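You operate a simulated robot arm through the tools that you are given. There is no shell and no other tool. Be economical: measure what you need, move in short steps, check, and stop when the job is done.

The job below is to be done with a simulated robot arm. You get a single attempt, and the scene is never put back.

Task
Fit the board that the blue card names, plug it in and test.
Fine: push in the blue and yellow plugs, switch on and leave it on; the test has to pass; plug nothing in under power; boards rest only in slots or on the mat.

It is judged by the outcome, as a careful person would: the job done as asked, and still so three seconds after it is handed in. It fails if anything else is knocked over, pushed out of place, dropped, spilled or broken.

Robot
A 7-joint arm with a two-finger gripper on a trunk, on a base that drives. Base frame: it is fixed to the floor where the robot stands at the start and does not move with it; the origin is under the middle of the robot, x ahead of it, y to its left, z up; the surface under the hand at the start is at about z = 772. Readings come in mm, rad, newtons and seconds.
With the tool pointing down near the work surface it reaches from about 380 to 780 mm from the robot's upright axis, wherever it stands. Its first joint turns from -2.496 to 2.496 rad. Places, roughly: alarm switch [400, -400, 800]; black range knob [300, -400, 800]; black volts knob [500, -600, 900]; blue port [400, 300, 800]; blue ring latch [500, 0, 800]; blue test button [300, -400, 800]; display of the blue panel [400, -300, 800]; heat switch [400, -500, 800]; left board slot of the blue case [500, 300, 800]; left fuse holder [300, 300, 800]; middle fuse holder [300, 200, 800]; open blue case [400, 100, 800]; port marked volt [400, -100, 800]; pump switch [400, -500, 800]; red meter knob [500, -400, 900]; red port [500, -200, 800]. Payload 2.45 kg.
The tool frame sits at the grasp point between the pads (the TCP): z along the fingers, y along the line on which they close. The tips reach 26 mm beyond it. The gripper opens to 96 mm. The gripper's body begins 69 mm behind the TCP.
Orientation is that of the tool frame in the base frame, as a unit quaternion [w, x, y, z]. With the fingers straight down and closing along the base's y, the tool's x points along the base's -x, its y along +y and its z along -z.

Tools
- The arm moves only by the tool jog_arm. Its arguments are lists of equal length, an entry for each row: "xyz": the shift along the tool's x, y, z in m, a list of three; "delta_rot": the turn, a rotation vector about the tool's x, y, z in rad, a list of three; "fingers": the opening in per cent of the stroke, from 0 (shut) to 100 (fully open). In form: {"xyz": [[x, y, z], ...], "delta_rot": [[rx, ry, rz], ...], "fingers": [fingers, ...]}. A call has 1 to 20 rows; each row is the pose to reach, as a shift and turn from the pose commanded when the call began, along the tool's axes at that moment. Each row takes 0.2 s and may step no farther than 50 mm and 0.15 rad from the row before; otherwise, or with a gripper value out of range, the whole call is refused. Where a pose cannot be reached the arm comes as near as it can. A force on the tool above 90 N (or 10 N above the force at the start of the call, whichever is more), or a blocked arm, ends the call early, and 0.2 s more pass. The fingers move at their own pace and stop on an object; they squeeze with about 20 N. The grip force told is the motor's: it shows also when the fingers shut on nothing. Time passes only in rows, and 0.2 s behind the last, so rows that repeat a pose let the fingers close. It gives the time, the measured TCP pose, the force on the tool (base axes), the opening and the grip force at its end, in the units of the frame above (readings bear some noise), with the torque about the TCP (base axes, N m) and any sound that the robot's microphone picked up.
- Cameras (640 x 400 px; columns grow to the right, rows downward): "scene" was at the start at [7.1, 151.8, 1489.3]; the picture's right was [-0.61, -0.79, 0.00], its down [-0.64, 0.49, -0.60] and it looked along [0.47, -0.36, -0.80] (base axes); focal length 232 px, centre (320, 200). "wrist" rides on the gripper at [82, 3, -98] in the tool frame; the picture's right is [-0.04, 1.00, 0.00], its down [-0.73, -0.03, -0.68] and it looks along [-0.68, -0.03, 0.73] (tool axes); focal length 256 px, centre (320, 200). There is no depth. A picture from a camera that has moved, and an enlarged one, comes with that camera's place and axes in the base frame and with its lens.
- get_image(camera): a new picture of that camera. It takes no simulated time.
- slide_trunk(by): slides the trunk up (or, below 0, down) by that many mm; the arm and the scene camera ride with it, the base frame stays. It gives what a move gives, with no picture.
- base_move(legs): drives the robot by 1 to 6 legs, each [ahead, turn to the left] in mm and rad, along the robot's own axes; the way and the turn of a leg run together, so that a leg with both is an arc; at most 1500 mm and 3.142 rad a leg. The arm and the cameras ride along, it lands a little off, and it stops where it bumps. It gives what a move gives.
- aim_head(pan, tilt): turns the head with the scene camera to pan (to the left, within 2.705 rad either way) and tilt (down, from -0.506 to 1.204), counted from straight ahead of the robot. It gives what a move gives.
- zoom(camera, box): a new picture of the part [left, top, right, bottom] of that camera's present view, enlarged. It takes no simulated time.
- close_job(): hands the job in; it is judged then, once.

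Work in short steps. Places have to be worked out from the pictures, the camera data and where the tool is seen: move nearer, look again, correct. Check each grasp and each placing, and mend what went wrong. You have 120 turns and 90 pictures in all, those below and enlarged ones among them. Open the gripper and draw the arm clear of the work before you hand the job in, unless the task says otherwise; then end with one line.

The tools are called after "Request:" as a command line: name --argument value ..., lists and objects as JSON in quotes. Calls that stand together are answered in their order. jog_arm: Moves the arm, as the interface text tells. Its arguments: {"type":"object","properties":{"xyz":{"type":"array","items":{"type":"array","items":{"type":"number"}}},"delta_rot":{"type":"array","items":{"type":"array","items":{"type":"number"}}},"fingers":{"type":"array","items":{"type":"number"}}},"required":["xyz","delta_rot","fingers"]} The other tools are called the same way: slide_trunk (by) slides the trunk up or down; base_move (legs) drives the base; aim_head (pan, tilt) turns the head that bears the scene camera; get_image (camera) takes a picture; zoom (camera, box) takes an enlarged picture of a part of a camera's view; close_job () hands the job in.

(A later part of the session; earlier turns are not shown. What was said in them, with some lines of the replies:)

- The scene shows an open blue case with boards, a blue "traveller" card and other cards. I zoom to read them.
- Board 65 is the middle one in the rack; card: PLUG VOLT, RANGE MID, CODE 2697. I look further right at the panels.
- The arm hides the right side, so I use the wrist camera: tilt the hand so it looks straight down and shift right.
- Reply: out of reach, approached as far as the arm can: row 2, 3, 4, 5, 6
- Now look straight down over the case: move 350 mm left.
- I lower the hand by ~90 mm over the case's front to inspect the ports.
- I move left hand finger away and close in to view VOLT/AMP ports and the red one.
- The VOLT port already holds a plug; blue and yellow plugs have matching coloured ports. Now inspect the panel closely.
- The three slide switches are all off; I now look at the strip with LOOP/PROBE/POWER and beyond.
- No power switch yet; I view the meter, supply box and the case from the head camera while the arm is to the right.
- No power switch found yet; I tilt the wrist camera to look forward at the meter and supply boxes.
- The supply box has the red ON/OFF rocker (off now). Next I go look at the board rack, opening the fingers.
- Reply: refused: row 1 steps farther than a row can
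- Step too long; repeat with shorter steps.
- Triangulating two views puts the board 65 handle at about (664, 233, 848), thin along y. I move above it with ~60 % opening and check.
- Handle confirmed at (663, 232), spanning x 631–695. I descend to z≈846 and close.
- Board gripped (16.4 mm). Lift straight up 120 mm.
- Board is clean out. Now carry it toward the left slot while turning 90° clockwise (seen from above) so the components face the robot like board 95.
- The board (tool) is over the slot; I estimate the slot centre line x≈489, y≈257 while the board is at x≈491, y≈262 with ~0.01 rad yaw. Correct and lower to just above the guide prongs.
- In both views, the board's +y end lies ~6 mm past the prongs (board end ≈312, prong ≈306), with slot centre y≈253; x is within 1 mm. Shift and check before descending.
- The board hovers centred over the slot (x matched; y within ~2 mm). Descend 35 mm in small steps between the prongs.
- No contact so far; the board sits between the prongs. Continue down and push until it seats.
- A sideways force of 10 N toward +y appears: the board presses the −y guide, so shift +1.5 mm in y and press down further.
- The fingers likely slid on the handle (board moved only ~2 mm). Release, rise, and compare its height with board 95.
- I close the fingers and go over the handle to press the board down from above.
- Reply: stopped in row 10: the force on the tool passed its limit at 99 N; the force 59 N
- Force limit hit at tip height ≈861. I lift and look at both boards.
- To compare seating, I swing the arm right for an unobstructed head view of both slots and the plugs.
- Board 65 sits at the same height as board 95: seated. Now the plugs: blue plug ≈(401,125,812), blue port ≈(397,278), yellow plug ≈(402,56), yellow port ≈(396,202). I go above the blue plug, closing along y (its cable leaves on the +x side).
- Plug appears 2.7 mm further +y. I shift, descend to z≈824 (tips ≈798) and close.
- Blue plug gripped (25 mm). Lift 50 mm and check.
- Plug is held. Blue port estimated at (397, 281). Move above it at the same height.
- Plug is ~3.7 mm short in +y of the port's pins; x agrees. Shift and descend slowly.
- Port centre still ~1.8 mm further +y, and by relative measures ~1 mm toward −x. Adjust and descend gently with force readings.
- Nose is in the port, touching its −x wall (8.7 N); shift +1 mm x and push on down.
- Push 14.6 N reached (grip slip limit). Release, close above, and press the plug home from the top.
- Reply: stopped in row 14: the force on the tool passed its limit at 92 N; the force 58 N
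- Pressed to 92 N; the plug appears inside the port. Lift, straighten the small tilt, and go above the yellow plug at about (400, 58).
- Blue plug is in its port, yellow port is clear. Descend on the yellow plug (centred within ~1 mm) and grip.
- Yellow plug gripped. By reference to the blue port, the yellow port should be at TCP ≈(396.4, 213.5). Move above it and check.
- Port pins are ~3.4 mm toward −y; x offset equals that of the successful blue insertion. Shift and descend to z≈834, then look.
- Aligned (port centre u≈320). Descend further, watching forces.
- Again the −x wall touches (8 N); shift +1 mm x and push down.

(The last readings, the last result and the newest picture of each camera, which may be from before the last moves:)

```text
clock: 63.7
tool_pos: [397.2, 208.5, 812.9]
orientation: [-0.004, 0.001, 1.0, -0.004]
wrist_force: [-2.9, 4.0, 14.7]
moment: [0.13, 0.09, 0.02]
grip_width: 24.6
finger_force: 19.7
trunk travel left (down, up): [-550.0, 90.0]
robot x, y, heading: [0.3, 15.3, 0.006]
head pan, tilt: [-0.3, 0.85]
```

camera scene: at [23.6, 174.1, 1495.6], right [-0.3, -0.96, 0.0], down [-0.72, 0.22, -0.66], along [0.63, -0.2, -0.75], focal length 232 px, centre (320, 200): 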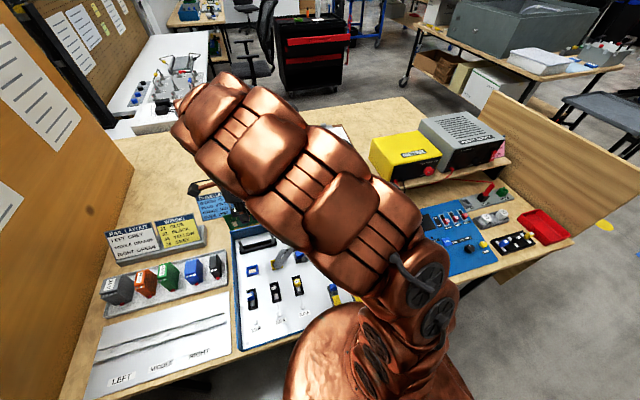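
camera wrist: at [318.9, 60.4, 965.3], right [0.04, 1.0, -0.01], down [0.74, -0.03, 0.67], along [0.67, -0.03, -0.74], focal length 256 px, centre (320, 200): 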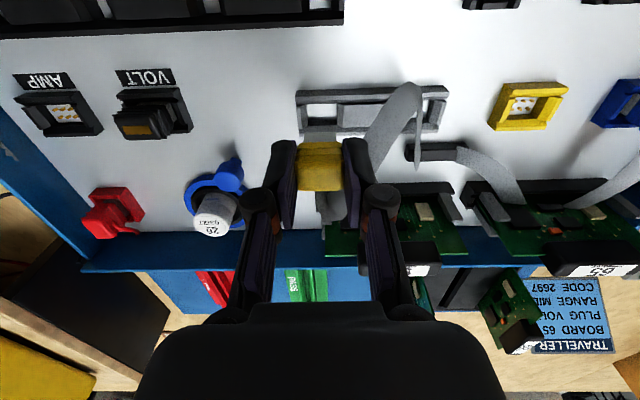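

Release, and press the yellow plug home with closed fingertips.

Request:
jog_arm --xyz '[[0, 0, 0], [0, 0, 0], [0, 0, -0.02], [0, 0, -0.053], [0, 0, -0.053], [0, 0, -0.053], [0, 0, -0.053], [0, 0, -0.038], [0, 0, -0.031], [0, 0, -0.027], [0, 0, -0.024], [0, 0, -0.021], [0, 0, -0.019], [0, 0, -0.019]]' --delta_rot '[[0, 0, 0], [0, 0, 0], [0, 0, 0], [0, 0, 0], [0, 0, 0], [0, 0, 0], [0, 0, 0], [0, 0, 0], [0, 0, 0], [0, 0, 0], [0, 0, 0], [0, 0, 0], [0, 0, 0], [0, 0, 0]]' --fingers '[45, 45, 45, 45, 0, 0, 0, 0, 0, 0, 0, 0, 0, 0]'

```text
clock: 66.9
tool_pos: [399.4, 210.9, 838.1]
orientation: [0.003, 0.0, 1.0, 0.0]
wrist_force: [-8.4, 4.6, 64.2]
moment: [0.08, 0.49, -0.05]
grip_width: 5.9
finger_force: 19.8
trunk travel left (down, up): [-550.0, 90.0]
robot x, y, heading: [1.3, 11.8, -0.001]
head pan, tilt: [-0.3, 0.85]
stopped in row 14: the force on the tool passed its limit at 92 N (the readings are from after the stop); the commanded pose is now the measured one
```

Both plugs seated at equal height (838). Lift and go over to the panel to check range knob, then the supply.

Request:
jog_arm --xyz '[[0, 0, -0.04], [0, 0, -0.08], [0, -0.02, -0.12], [0.008, -0.065, -0.14], [0.016, -0.11, -0.14], [0.024, -0.155, -0.14], [0.032, -0.2, -0.14], [0.04, -0.245, -0.14], [0.048, -0.29, -0.14], [0.056, -0.335, -0.14], [0.064, -0.38, -0.14], [0.072, -0.425, -0.14], [0.08, -0.47, -0.14], [0.088, -0.515, -0.14], [0.096, -0.56, -0.14], [0.096, -0.56, -0.14]]' --delta_rot '[[0, 0, 0], [0, 0, 0], [0, 0, 0], [0, 0, 0], [0, 0, 0], [0, 0, 0], [0, 0, 0], [0, 0, 0], [0, 0, 0], [0, 0, 0], [0, 0, 0], [0, 0, 0], [0, 0, 0], [0, 0, 0], [0, 0, 0], [0, 0, 0]]' --fingers '[0, 0, 0, 0, 0, 0, 0, 0, 0, 0, 0, 0, 0, 0, 0, 0]'

Request:
zoom --camera "wrist" --box '[150, 0, 470, 200]'

Request:
zoom --camera "scene" --box '[230, 205, 350, 285]'

```text
clock: 70.3
tool_pos: [302.5, -350.8, 976.1]
orientation: [-0.001, 0.0, 1.0, -0.002]
wrist_force: [0.4, -0.2, 0.1]
moment: [0.01, -0.04, 0.01]
grip_width: 0.0
finger_force: 19.9
trunk travel left (down, up): [-550.0, 90.0]
robot x, y, heading: [-2.0, 13.9, 0.002]
head pan, tilt: [-0.3, 0.85]
```

```text
2.00 times, centred on (310, 100) of wrist
camera zoom: at [222.9, -348.6, 1074.4], right [0.04, 1.0, 0.0], down [0.73, -0.03, 0.68], along [0.68, -0.03, -0.73], focal length 512 px, centre (340, 400)
```

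zoom: 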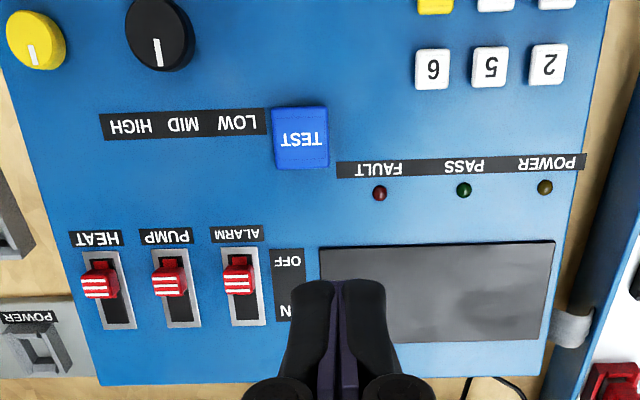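

```text
5.00 times, centred on (290, 245) of scene
camera zoom: at [23.5, 173.6, 1495.7], right [-0.3, -0.96, 0.0], down [-0.72, 0.22, -0.66], along [0.63, -0.2, -0.75], focal length 1161 px, centre (470, -25)
```

zoom: 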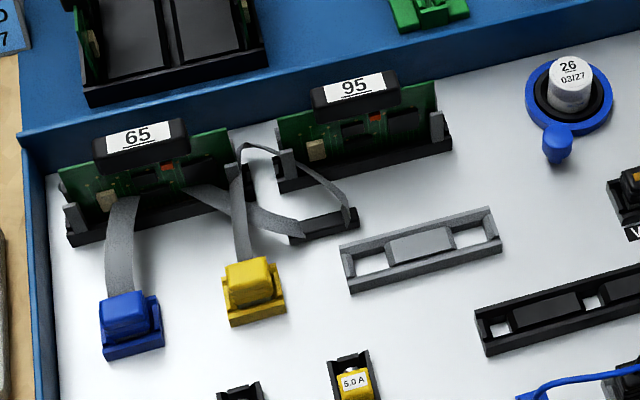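

Both plugs are in, the range knob points to MID. Next the supply rocker at ≈(508,−675,~930): I approach with the hand yawed toward it and fingers open for a view.

Request:
jog_arm --xyz '[[-0.017, -0.027, -0.01], [-0.034, -0.054, -0.02], [-0.051, -0.081, -0.04], [-0.068, -0.108, -0.05], [-0.085, -0.135, -0.06], [-0.102, -0.165, -0.06], [-0.118, -0.19, -0.06], [-0.118, -0.19, -0.06]]' --delta_rot '[[0, 0, 0.134], [0, 0, 0.268], [0, 0, 0.402], [0, 0, 0.536], [0, 0, 0.67], [0, 0, 0.804], [0, 0, 0.935], [0, 0, 0.935]]' --fingers '[100, 100, 100, 100, 100, 100, 100, 100]'

Request:
get_image --camera "wrist"

```text
clock: 72.1
tool_pos: [423.4, -540.7, 1036.2]
orientation: [0.001, 0.452, 0.892, -0.002]
wrist_force: [-0.5, -0.6, -0.3]
moment: [0.01, -0.04, 0.01]
grip_width: 96.0
finger_force: 0.0
trunk travel left (down, up): [-550.0, 90.0]
robot x, y, heading: [-1.9, 17.6, -0.0]
head pan, tilt: [-0.3, 0.85]
```

```text
17 pictures are left
camera wrist: at [377.8, -472.5, 1134.2], right [0.83, 0.56, 0.0], down [0.41, -0.61, 0.68], along [0.38, -0.57, -0.73], focal length 256 px, centre (320, 200)
```

wrist: 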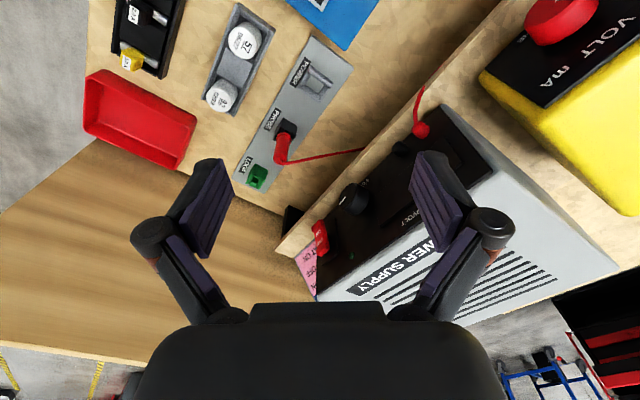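

Request:
zoom --camera "wrist" --box '[280, 190, 400, 290]'

```text
4.00 times, centred on (340, 240) of wrist
camera zoom: at [377.8, -472.5, 1134.2], right [0.83, 0.56, 0.0], down [0.41, -0.61, 0.68], along [0.38, -0.57, -0.73], focal length 1024 px, centre (240, 40)
```

zoom: 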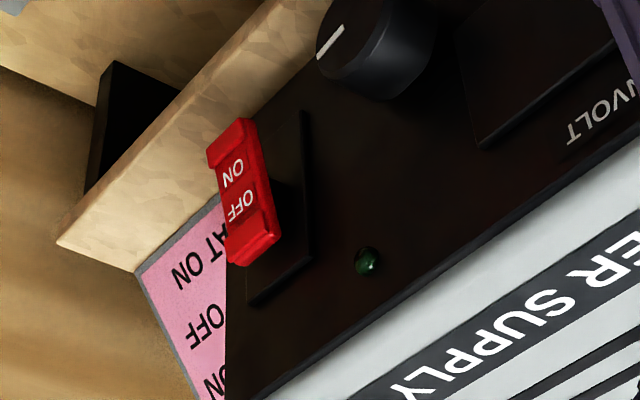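

The supply's black front is vertical with the rocker at ≈(513,−677): ON half low (z≈930), OFF half above (z≈947). I yaw the hand to about −25°, then tilt fingers 45° forward for pressing in +x.

Request:
jog_arm --xyz '[[0, 0, 0], [0, 0, 0], [0, 0, 0], [0, 0, 0], [0, 0, 0]]' --delta_rot '[[0, 0, -0.13], [0, 0, -0.26], [0, 0, -0.39], [0, 0, -0.5], [0, 0, -0.5]]' --fingers '[0, 0, 0, 0, 0]'

Request:
jog_arm --xyz '[[-0.01, -0.015, 0], [-0.02, -0.03, 0], [-0.03, -0.045, 0.01], [-0.04, -0.06, 0.015], [-0.05, -0.075, 0.02], [-0.061, -0.092, 0.03], [-0.061, -0.092, 0.036], [-0.061, -0.092, 0.036]]' --delta_rot '[[0, -0.131, 0], [0, -0.262, 0], [0, -0.393, 0], [0, -0.524, 0], [0, -0.655, 0], [0, -0.785, 0], [0, -0.785, 0], [0, -0.785, 0]]' --fingers '[0, 0, 0, 0, 0, 0, 0, 0]'

Request:
get_image --camera "wrist"

```text
clock: 73.3
tool_pos: [420.7, -540.7, 1037.2]
orientation: [-0.001, 0.215, 0.977, -0.002]
wrist_force: [0.7, -0.9, -0.9]
moment: [0.01, 0.0, 0.03]
grip_width: 0.3
finger_force: 16.5
trunk travel left (down, up): [-550.0, 90.0]
robot x, y, heading: [0.5, 16.7, -0.008]
head pan, tilt: [-0.3, 0.85]
```

```text
clock: 75.1
tool_pos: [436.7, -649.0, 1001.5]
orientation: [0.374, 0.199, 0.902, -0.084]
wrist_force: [0.7, 0.3, -0.9]
moment: [0.0, -0.01, -0.02]
grip_width: 0.1
finger_force: 20.1
trunk travel left (down, up): [-550.0, 90.0]
robot x, y, heading: [-0.6, 16.4, -0.0]
head pan, tilt: [-0.3, 0.85]
```

```text
15 pictures are left
camera wrist: at [324.7, -593.4, 1013.0], right [0.45, 0.89, 0.02], down [0.02, -0.04, 1.0], along [0.89, -0.45, -0.04], focal length 256 px, centre (320, 200)
```

wrist: 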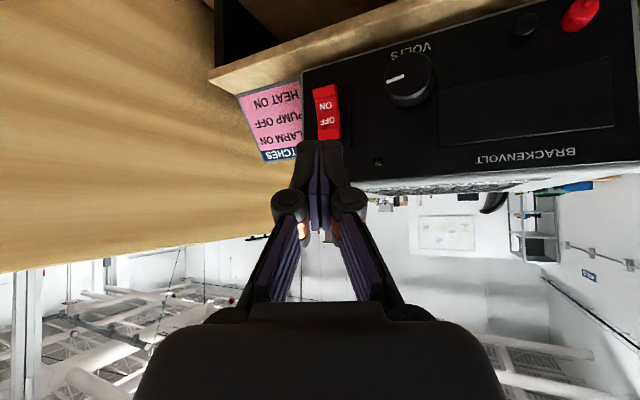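

Now the rocker spans z≈910–955 at y≈−680. Move the fingertip edge to z≈923 in front of the ON half, then push +x in small steps.

Request:
jog_arm --xyz '[[0.0131, -0.0034, 0.0355], [0.0262, -0.0067, 0.0709], [0.0198, -0.0025, 0.0773], [0.0166, -0.0004, 0.0805], [0.0134, 0.0018, 0.0837], [0.0108, 0.0034, 0.0863], [0.0083, 0.0051, 0.0888], [0.0083, 0.0051, 0.0888]]' --delta_rot '[[0, 0, 0], [0, 0, 0], [0, 0, 0], [0, 0, 0], [0, 0, 0], [0, 0, 0], [0, 0, 0], [0, 0, 0]]' --fingers '[0, 0, 0, 0, 0, 0, 0, 0]'

Request:
get_image --camera "wrist"

```text
clock: 76.9
tool_pos: [491.0, -669.2, 932.1]
orientation: [0.373, 0.199, 0.903, -0.084]
wrist_force: [-5.1, 2.3, -1.8]
moment: [0.03, 0.13, 0.0]
grip_width: 0.0
finger_force: 19.8
trunk travel left (down, up): [-550.0, 90.0]
robot x, y, heading: [1.9, 17.3, 0.004]
head pan, tilt: [-0.3, 0.85]
```

```text
14 pictures are left
camera wrist: at [378.3, -612.9, 943.5], right [0.45, 0.89, 0.03], down [0.02, -0.04, 1.0], along [0.89, -0.45, -0.04], focal length 256 px, centre (320, 200)
```

wrist: 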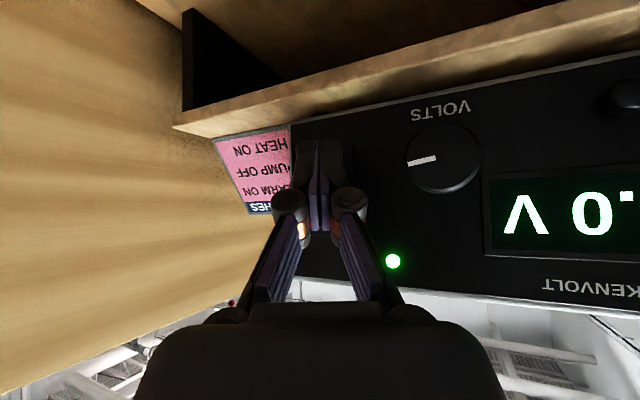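

The supply is on (green LED lit, display alive). Retreat back and up, and read the display.

Request:
jog_arm --xyz '[[0.0096, -0.0064, -0.0096], [0.0192, -0.0127, -0.0192], [-0.005, -0.011, -0.055], [-0.03, -0.011, -0.085], [-0.03, -0.011, -0.085]]' --delta_rot '[[0, 0, 0], [0, 0, 0], [0, 0, 0], [0, 0, 0], [0, 0, 0]]' --fingers '[0, 0, 0, 0, 0]'

Request:
get_image --camera "wrist"

```text
clock: 78.1
tool_pos: [452.8, -662.0, 1015.4]
orientation: [0.374, 0.199, 0.902, -0.084]
wrist_force: [-0.1, 0.7, 0.0]
moment: [0.02, 0.04, 0.0]
grip_width: 0.0
finger_force: 19.7
trunk travel left (down, up): [-550.0, 90.0]
robot x, y, heading: [-1.6, 15.4, 0.002]
head pan, tilt: [-0.3, 0.85]
```

```text
13 pictures are left
camera wrist: at [339.5, -606.1, 1027.4], right [0.45, 0.89, 0.03], down [0.02, -0.04, 1.0], along [0.89, -0.45, -0.04], focal length 256 px, centre (320, 200)
```

wrist: 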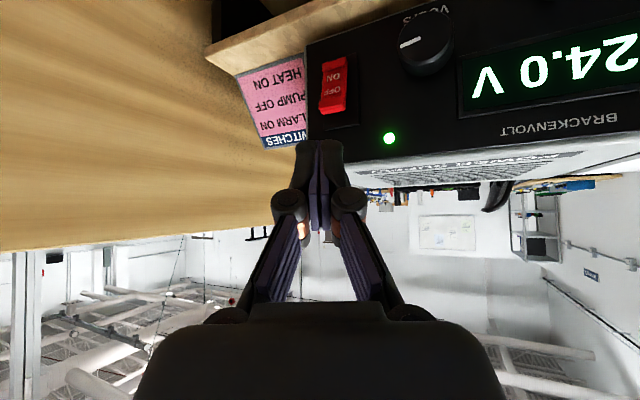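

Display reads 24.0 V, power on. Return the hand to vertical over the panel.

Request:
jog_arm --xyz '[[0.024, 0.0266, -0.0209], [0.0474, 0.0531, -0.0417], [0.0711, 0.0797, -0.0626], [0.0949, 0.1063, -0.0834], [0.1186, 0.1329, -0.1043], [0.1423, 0.1594, -0.1251], [0.166, 0.186, -0.146], [0.166, 0.186, -0.146]]' --delta_rot '[[0, 0.112, 0], [0, 0.224, 0], [0, 0.336, 0], [0, 0.449, 0], [0, 0.561, 0], [0, 0.673, 0], [0, 0.785, 0], [0, 0.785, 0]]' --fingers '[0, 0, 0, 0, 0, 0, 0, 0]'

Request:
jog_arm --xyz '[[0, 0, 0], [0, 0, 0], [0, 0, 0.0], [0, 0, 0.0], [0, 0, 0]]' --delta_rot '[[0, 0, -0.12], [0, 0, -0.24], [0, 0, -0.36], [0, 0, -0.436], [0, 0, -0.436]]' --fingers '[0, 0, 0, 0, 0]'

Request:
get_image --camera "wrist"

```text
clock: 79.9
tool_pos: [330.6, -398.5, 999.6]
orientation: [-0.002, 0.216, 0.976, -0.002]
wrist_force: [0.1, 0.2, -0.3]
moment: [0.01, -0.03, 0.03]
grip_width: 0.0
finger_force: 20.3
trunk travel left (down, up): [-550.0, 90.0]
robot x, y, heading: [-3.2, 16.2, -0.0]
head pan, tilt: [-0.3, 0.85]
```

```text
clock: 81.1
tool_pos: [330.2, -400.0, 999.4]
orientation: [0.0, -0.001, 1.0, -0.002]
wrist_force: [0.1, 0.2, -0.3]
moment: [-0.01, -0.01, 0.0]
grip_width: 0.2
finger_force: 20.0
trunk travel left (down, up): [-550.0, 90.0]
robot x, y, heading: [-0.8, 15.3, 0.002]
head pan, tilt: [-0.3, 0.85]
```

```text
12 pictures are left
camera wrist: at [250.2, -397.5, 1097.5], right [0.04, 1.0, 0.0], down [0.73, -0.03, 0.68], along [0.68, -0.03, -0.73], focal length 256 px, centre (320, 200)
```

wrist: 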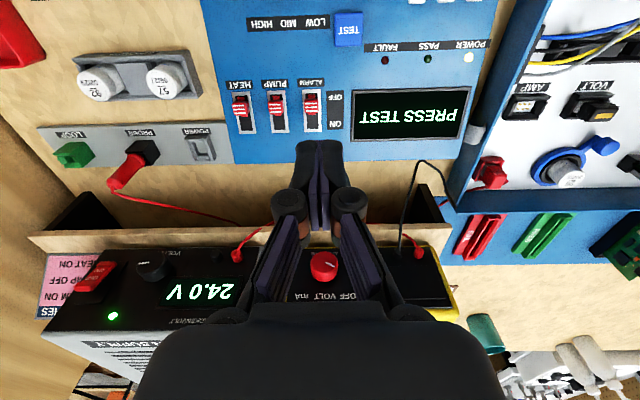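

Display says PRESS TEST, POWER LED lit. The blue TEST button is at ≈(300,−372), top z≈800; move above and press carefully.

Request:
jog_arm --xyz '[[0.015, 0.014, 0.03], [0.03, 0.028, 0.07], [0.03, 0.028, 0.11], [0.03, 0.028, 0.145], [0.03, 0.028, 0.165], [0.03, 0.028, 0.17], [0.03, 0.028, 0.173], [0.03, 0.028, 0.173]]' --delta_rot '[[0, 0, 0], [0, 0, 0], [0, 0, 0], [0, 0, 0], [0, 0, 0], [0, 0, 0], [0, 0, 0], [0, 0, 0]]' --fingers '[0, 0, 0, 0, 0, 0, 0, 0]'

Request:
get_image --camera "wrist"

```text
clock: 82.9
tool_pos: [299.8, -372.7, 826.3]
orientation: [0.0, 0.0, 1.0, -0.002]
wrist_force: [0.3, -0.3, 0.1]
moment: [0.0, 0.02, -0.04]
grip_width: 5.8
finger_force: 29.0
trunk travel left (down, up): [-550.0, 90.0]
robot x, y, heading: [3.0, 13.0, -0.004]
head pan, tilt: [-0.3, 0.85]
```

```text
11 pictures are left
camera wrist: at [219.7, -370.0, 924.3], right [0.04, 1.0, 0.0], down [0.73, -0.03, 0.68], along [0.68, -0.03, -0.73], focal length 256 px, centre (320, 200)
```

wrist: 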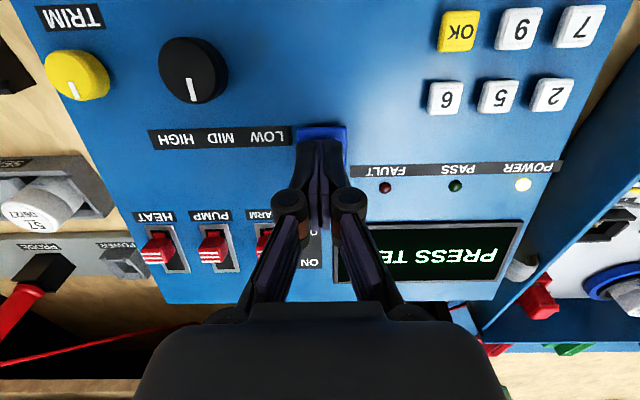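

Fingers touch the button; press 6 mm further, then come up.

Request:
jog_arm --xyz '[[0.002, 0, 0.002], [0.002, 0, 0.004], [0.002, 0, 0.006], [0.002, 0, 0.006]]' --delta_rot '[[0, 0, 0], [0, 0, 0], [0, 0, 0], [0, 0, 0]]' --fingers '[0, 0, 0, 0]'

Request:
get_image --camera "wrist"

```text
clock: 83.9
tool_pos: [297.7, -373.7, 819.7]
orientation: [0.0, 0.0, 1.0, -0.003]
wrist_force: [-0.7, 0.1, 7.8]
moment: [0.0, -0.08, 0.02]
grip_width: 6.0
finger_force: 28.5
trunk travel left (down, up): [-550.0, 90.0]
robot x, y, heading: [-0.7, 17.0, -0.001]
head pan, tilt: [-0.3, 0.85]
heard: click
```

```text
10 pictures are left
camera wrist: at [217.7, -370.0, 918.4], right [0.04, 1.0, 0.0], down [0.73, -0.03, 0.68], along [0.68, -0.03, -0.73], focal length 256 px, centre (320, 200)
```

wrist: 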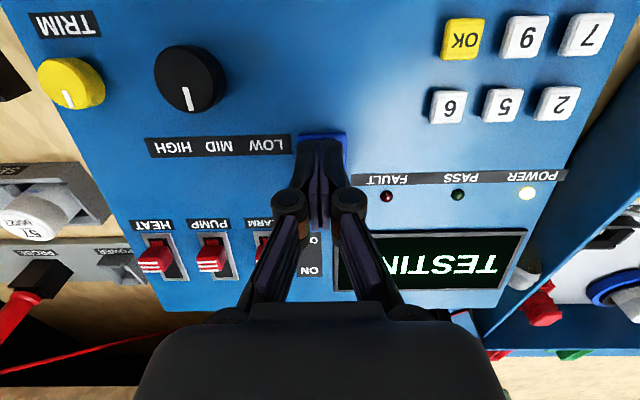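

Click heard and the display shows TESTING. Rise clear and wait for the result.

Request:
jog_arm --xyz '[[0, 0, -0.03], [0, 0, -0.07], [0, 0, -0.1], [0, 0, -0.1], [0, 0, -0.1], [0, 0, -0.1], [0, 0, -0.1], [0, 0, -0.1], [0, 0, -0.1], [0, 0, -0.1], [0, 0, -0.1], [0, 0, -0.1], [0, 0, -0.1], [0, 0, -0.1], [0, 0, -0.1]]' --delta_rot '[[0, 0, 0], [0, 0, 0], [0, 0, 0], [0, 0, 0], [0, 0, 0], [0, 0, 0], [0, 0, 0], [0, 0, 0], [0, 0, 0], [0, 0, 0], [0, 0, 0], [0, 0, 0], [0, 0, 0], [0, 0, 0], [0, 0, 0]]' --fingers '[0, 0, 0, 0, 0, 0, 0, 0, 0, 0, 0, 0, 0, 0, 0]'

Request:
get_image --camera "wrist"

```text
clock: 87.1
tool_pos: [298.7, -372.5, 922.6]
orientation: [0.0, -0.001, 1.0, -0.003]
wrist_force: [0.3, 0.3, 0.2]
moment: [0.01, 0.0, -0.02]
grip_width: 0.1
finger_force: 28.5
trunk travel left (down, up): [-550.0, 90.0]
robot x, y, heading: [-0.3, 17.4, -0.003]
head pan, tilt: [-0.3, 0.85]
```

```text
9 pictures are left
camera wrist: at [218.8, -369.6, 1019.8], right [0.04, 1.0, 0.0], down [0.73, -0.03, 0.68], along [0.68, -0.03, -0.73], focal length 256 px, centre (320, 200)
```

wrist: 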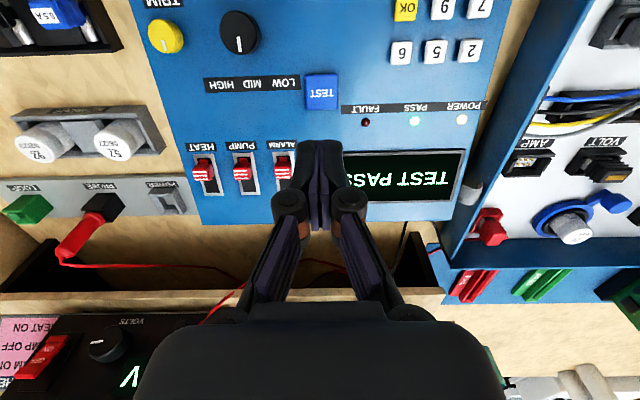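

TEST PASS is shown with the PASS LED lit. Open the gripper, raise the arm clear, and take one last check.

Request:
jog_arm --xyz '[[0, 0, -0.04], [0, 0, -0.08], [0, 0, -0.12], [0, 0, -0.15], [0, 0, -0.15]]' --delta_rot '[[0, 0, 0], [0, 0, 0], [0, 0, 0], [0, 0, 0], [0, 0, 0]]' --fingers '[100, 100, 100, 100, 100]'

Request:
get_image --camera "scene"

Request:
get_image --camera "wrist"

```text
clock: 88.3
tool_pos: [297.3, -371.1, 1070.0]
orientation: [-0.002, 0.0, 1.0, -0.001]
wrist_force: [0.2, 0.1, -0.2]
moment: [0.01, 0.01, 0.02]
grip_width: 96.0
finger_force: 0.1
trunk travel left (down, up): [-550.0, 90.0]
robot x, y, heading: [-0.9, 13.3, 0.001]
head pan, tilt: [-0.3, 0.85]
```

```text
8 pictures are left
camera scene: at [23.4, 173.8, 1495.7], right [-0.3, -0.96, 0.0], down [-0.72, 0.22, -0.66], along [0.63, -0.2, -0.75], focal length 232 px, centre (320, 200)
```

scene: 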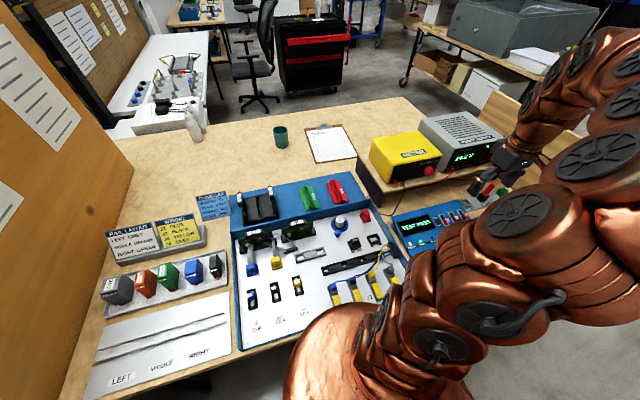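

```text
7 pictures are left
camera wrist: at [216.7, -368.6, 1169.2], right [0.04, 1.0, 0.0], down [0.73, -0.03, 0.68], along [0.68, -0.03, -0.73], focal length 256 px, centre (320, 200)
```

wrist: 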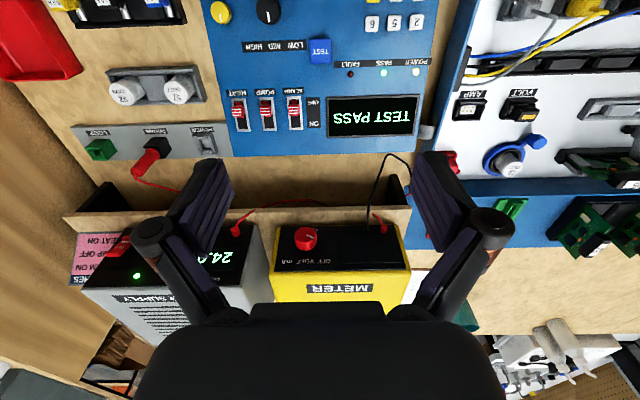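

The display still reads TEST PASS, power is on, the gripper is open and the arm is clear, so I hand the job in.

Request:
close_job

```text
The job is handed in.
```

Board 65 is fitted in the left slot with the blue and yellow plugs pushed in, the supply is on at 24.0 V, and the panel shows TEST PASS; I did not enter the card's code 2697, since the task didn't ask for it.
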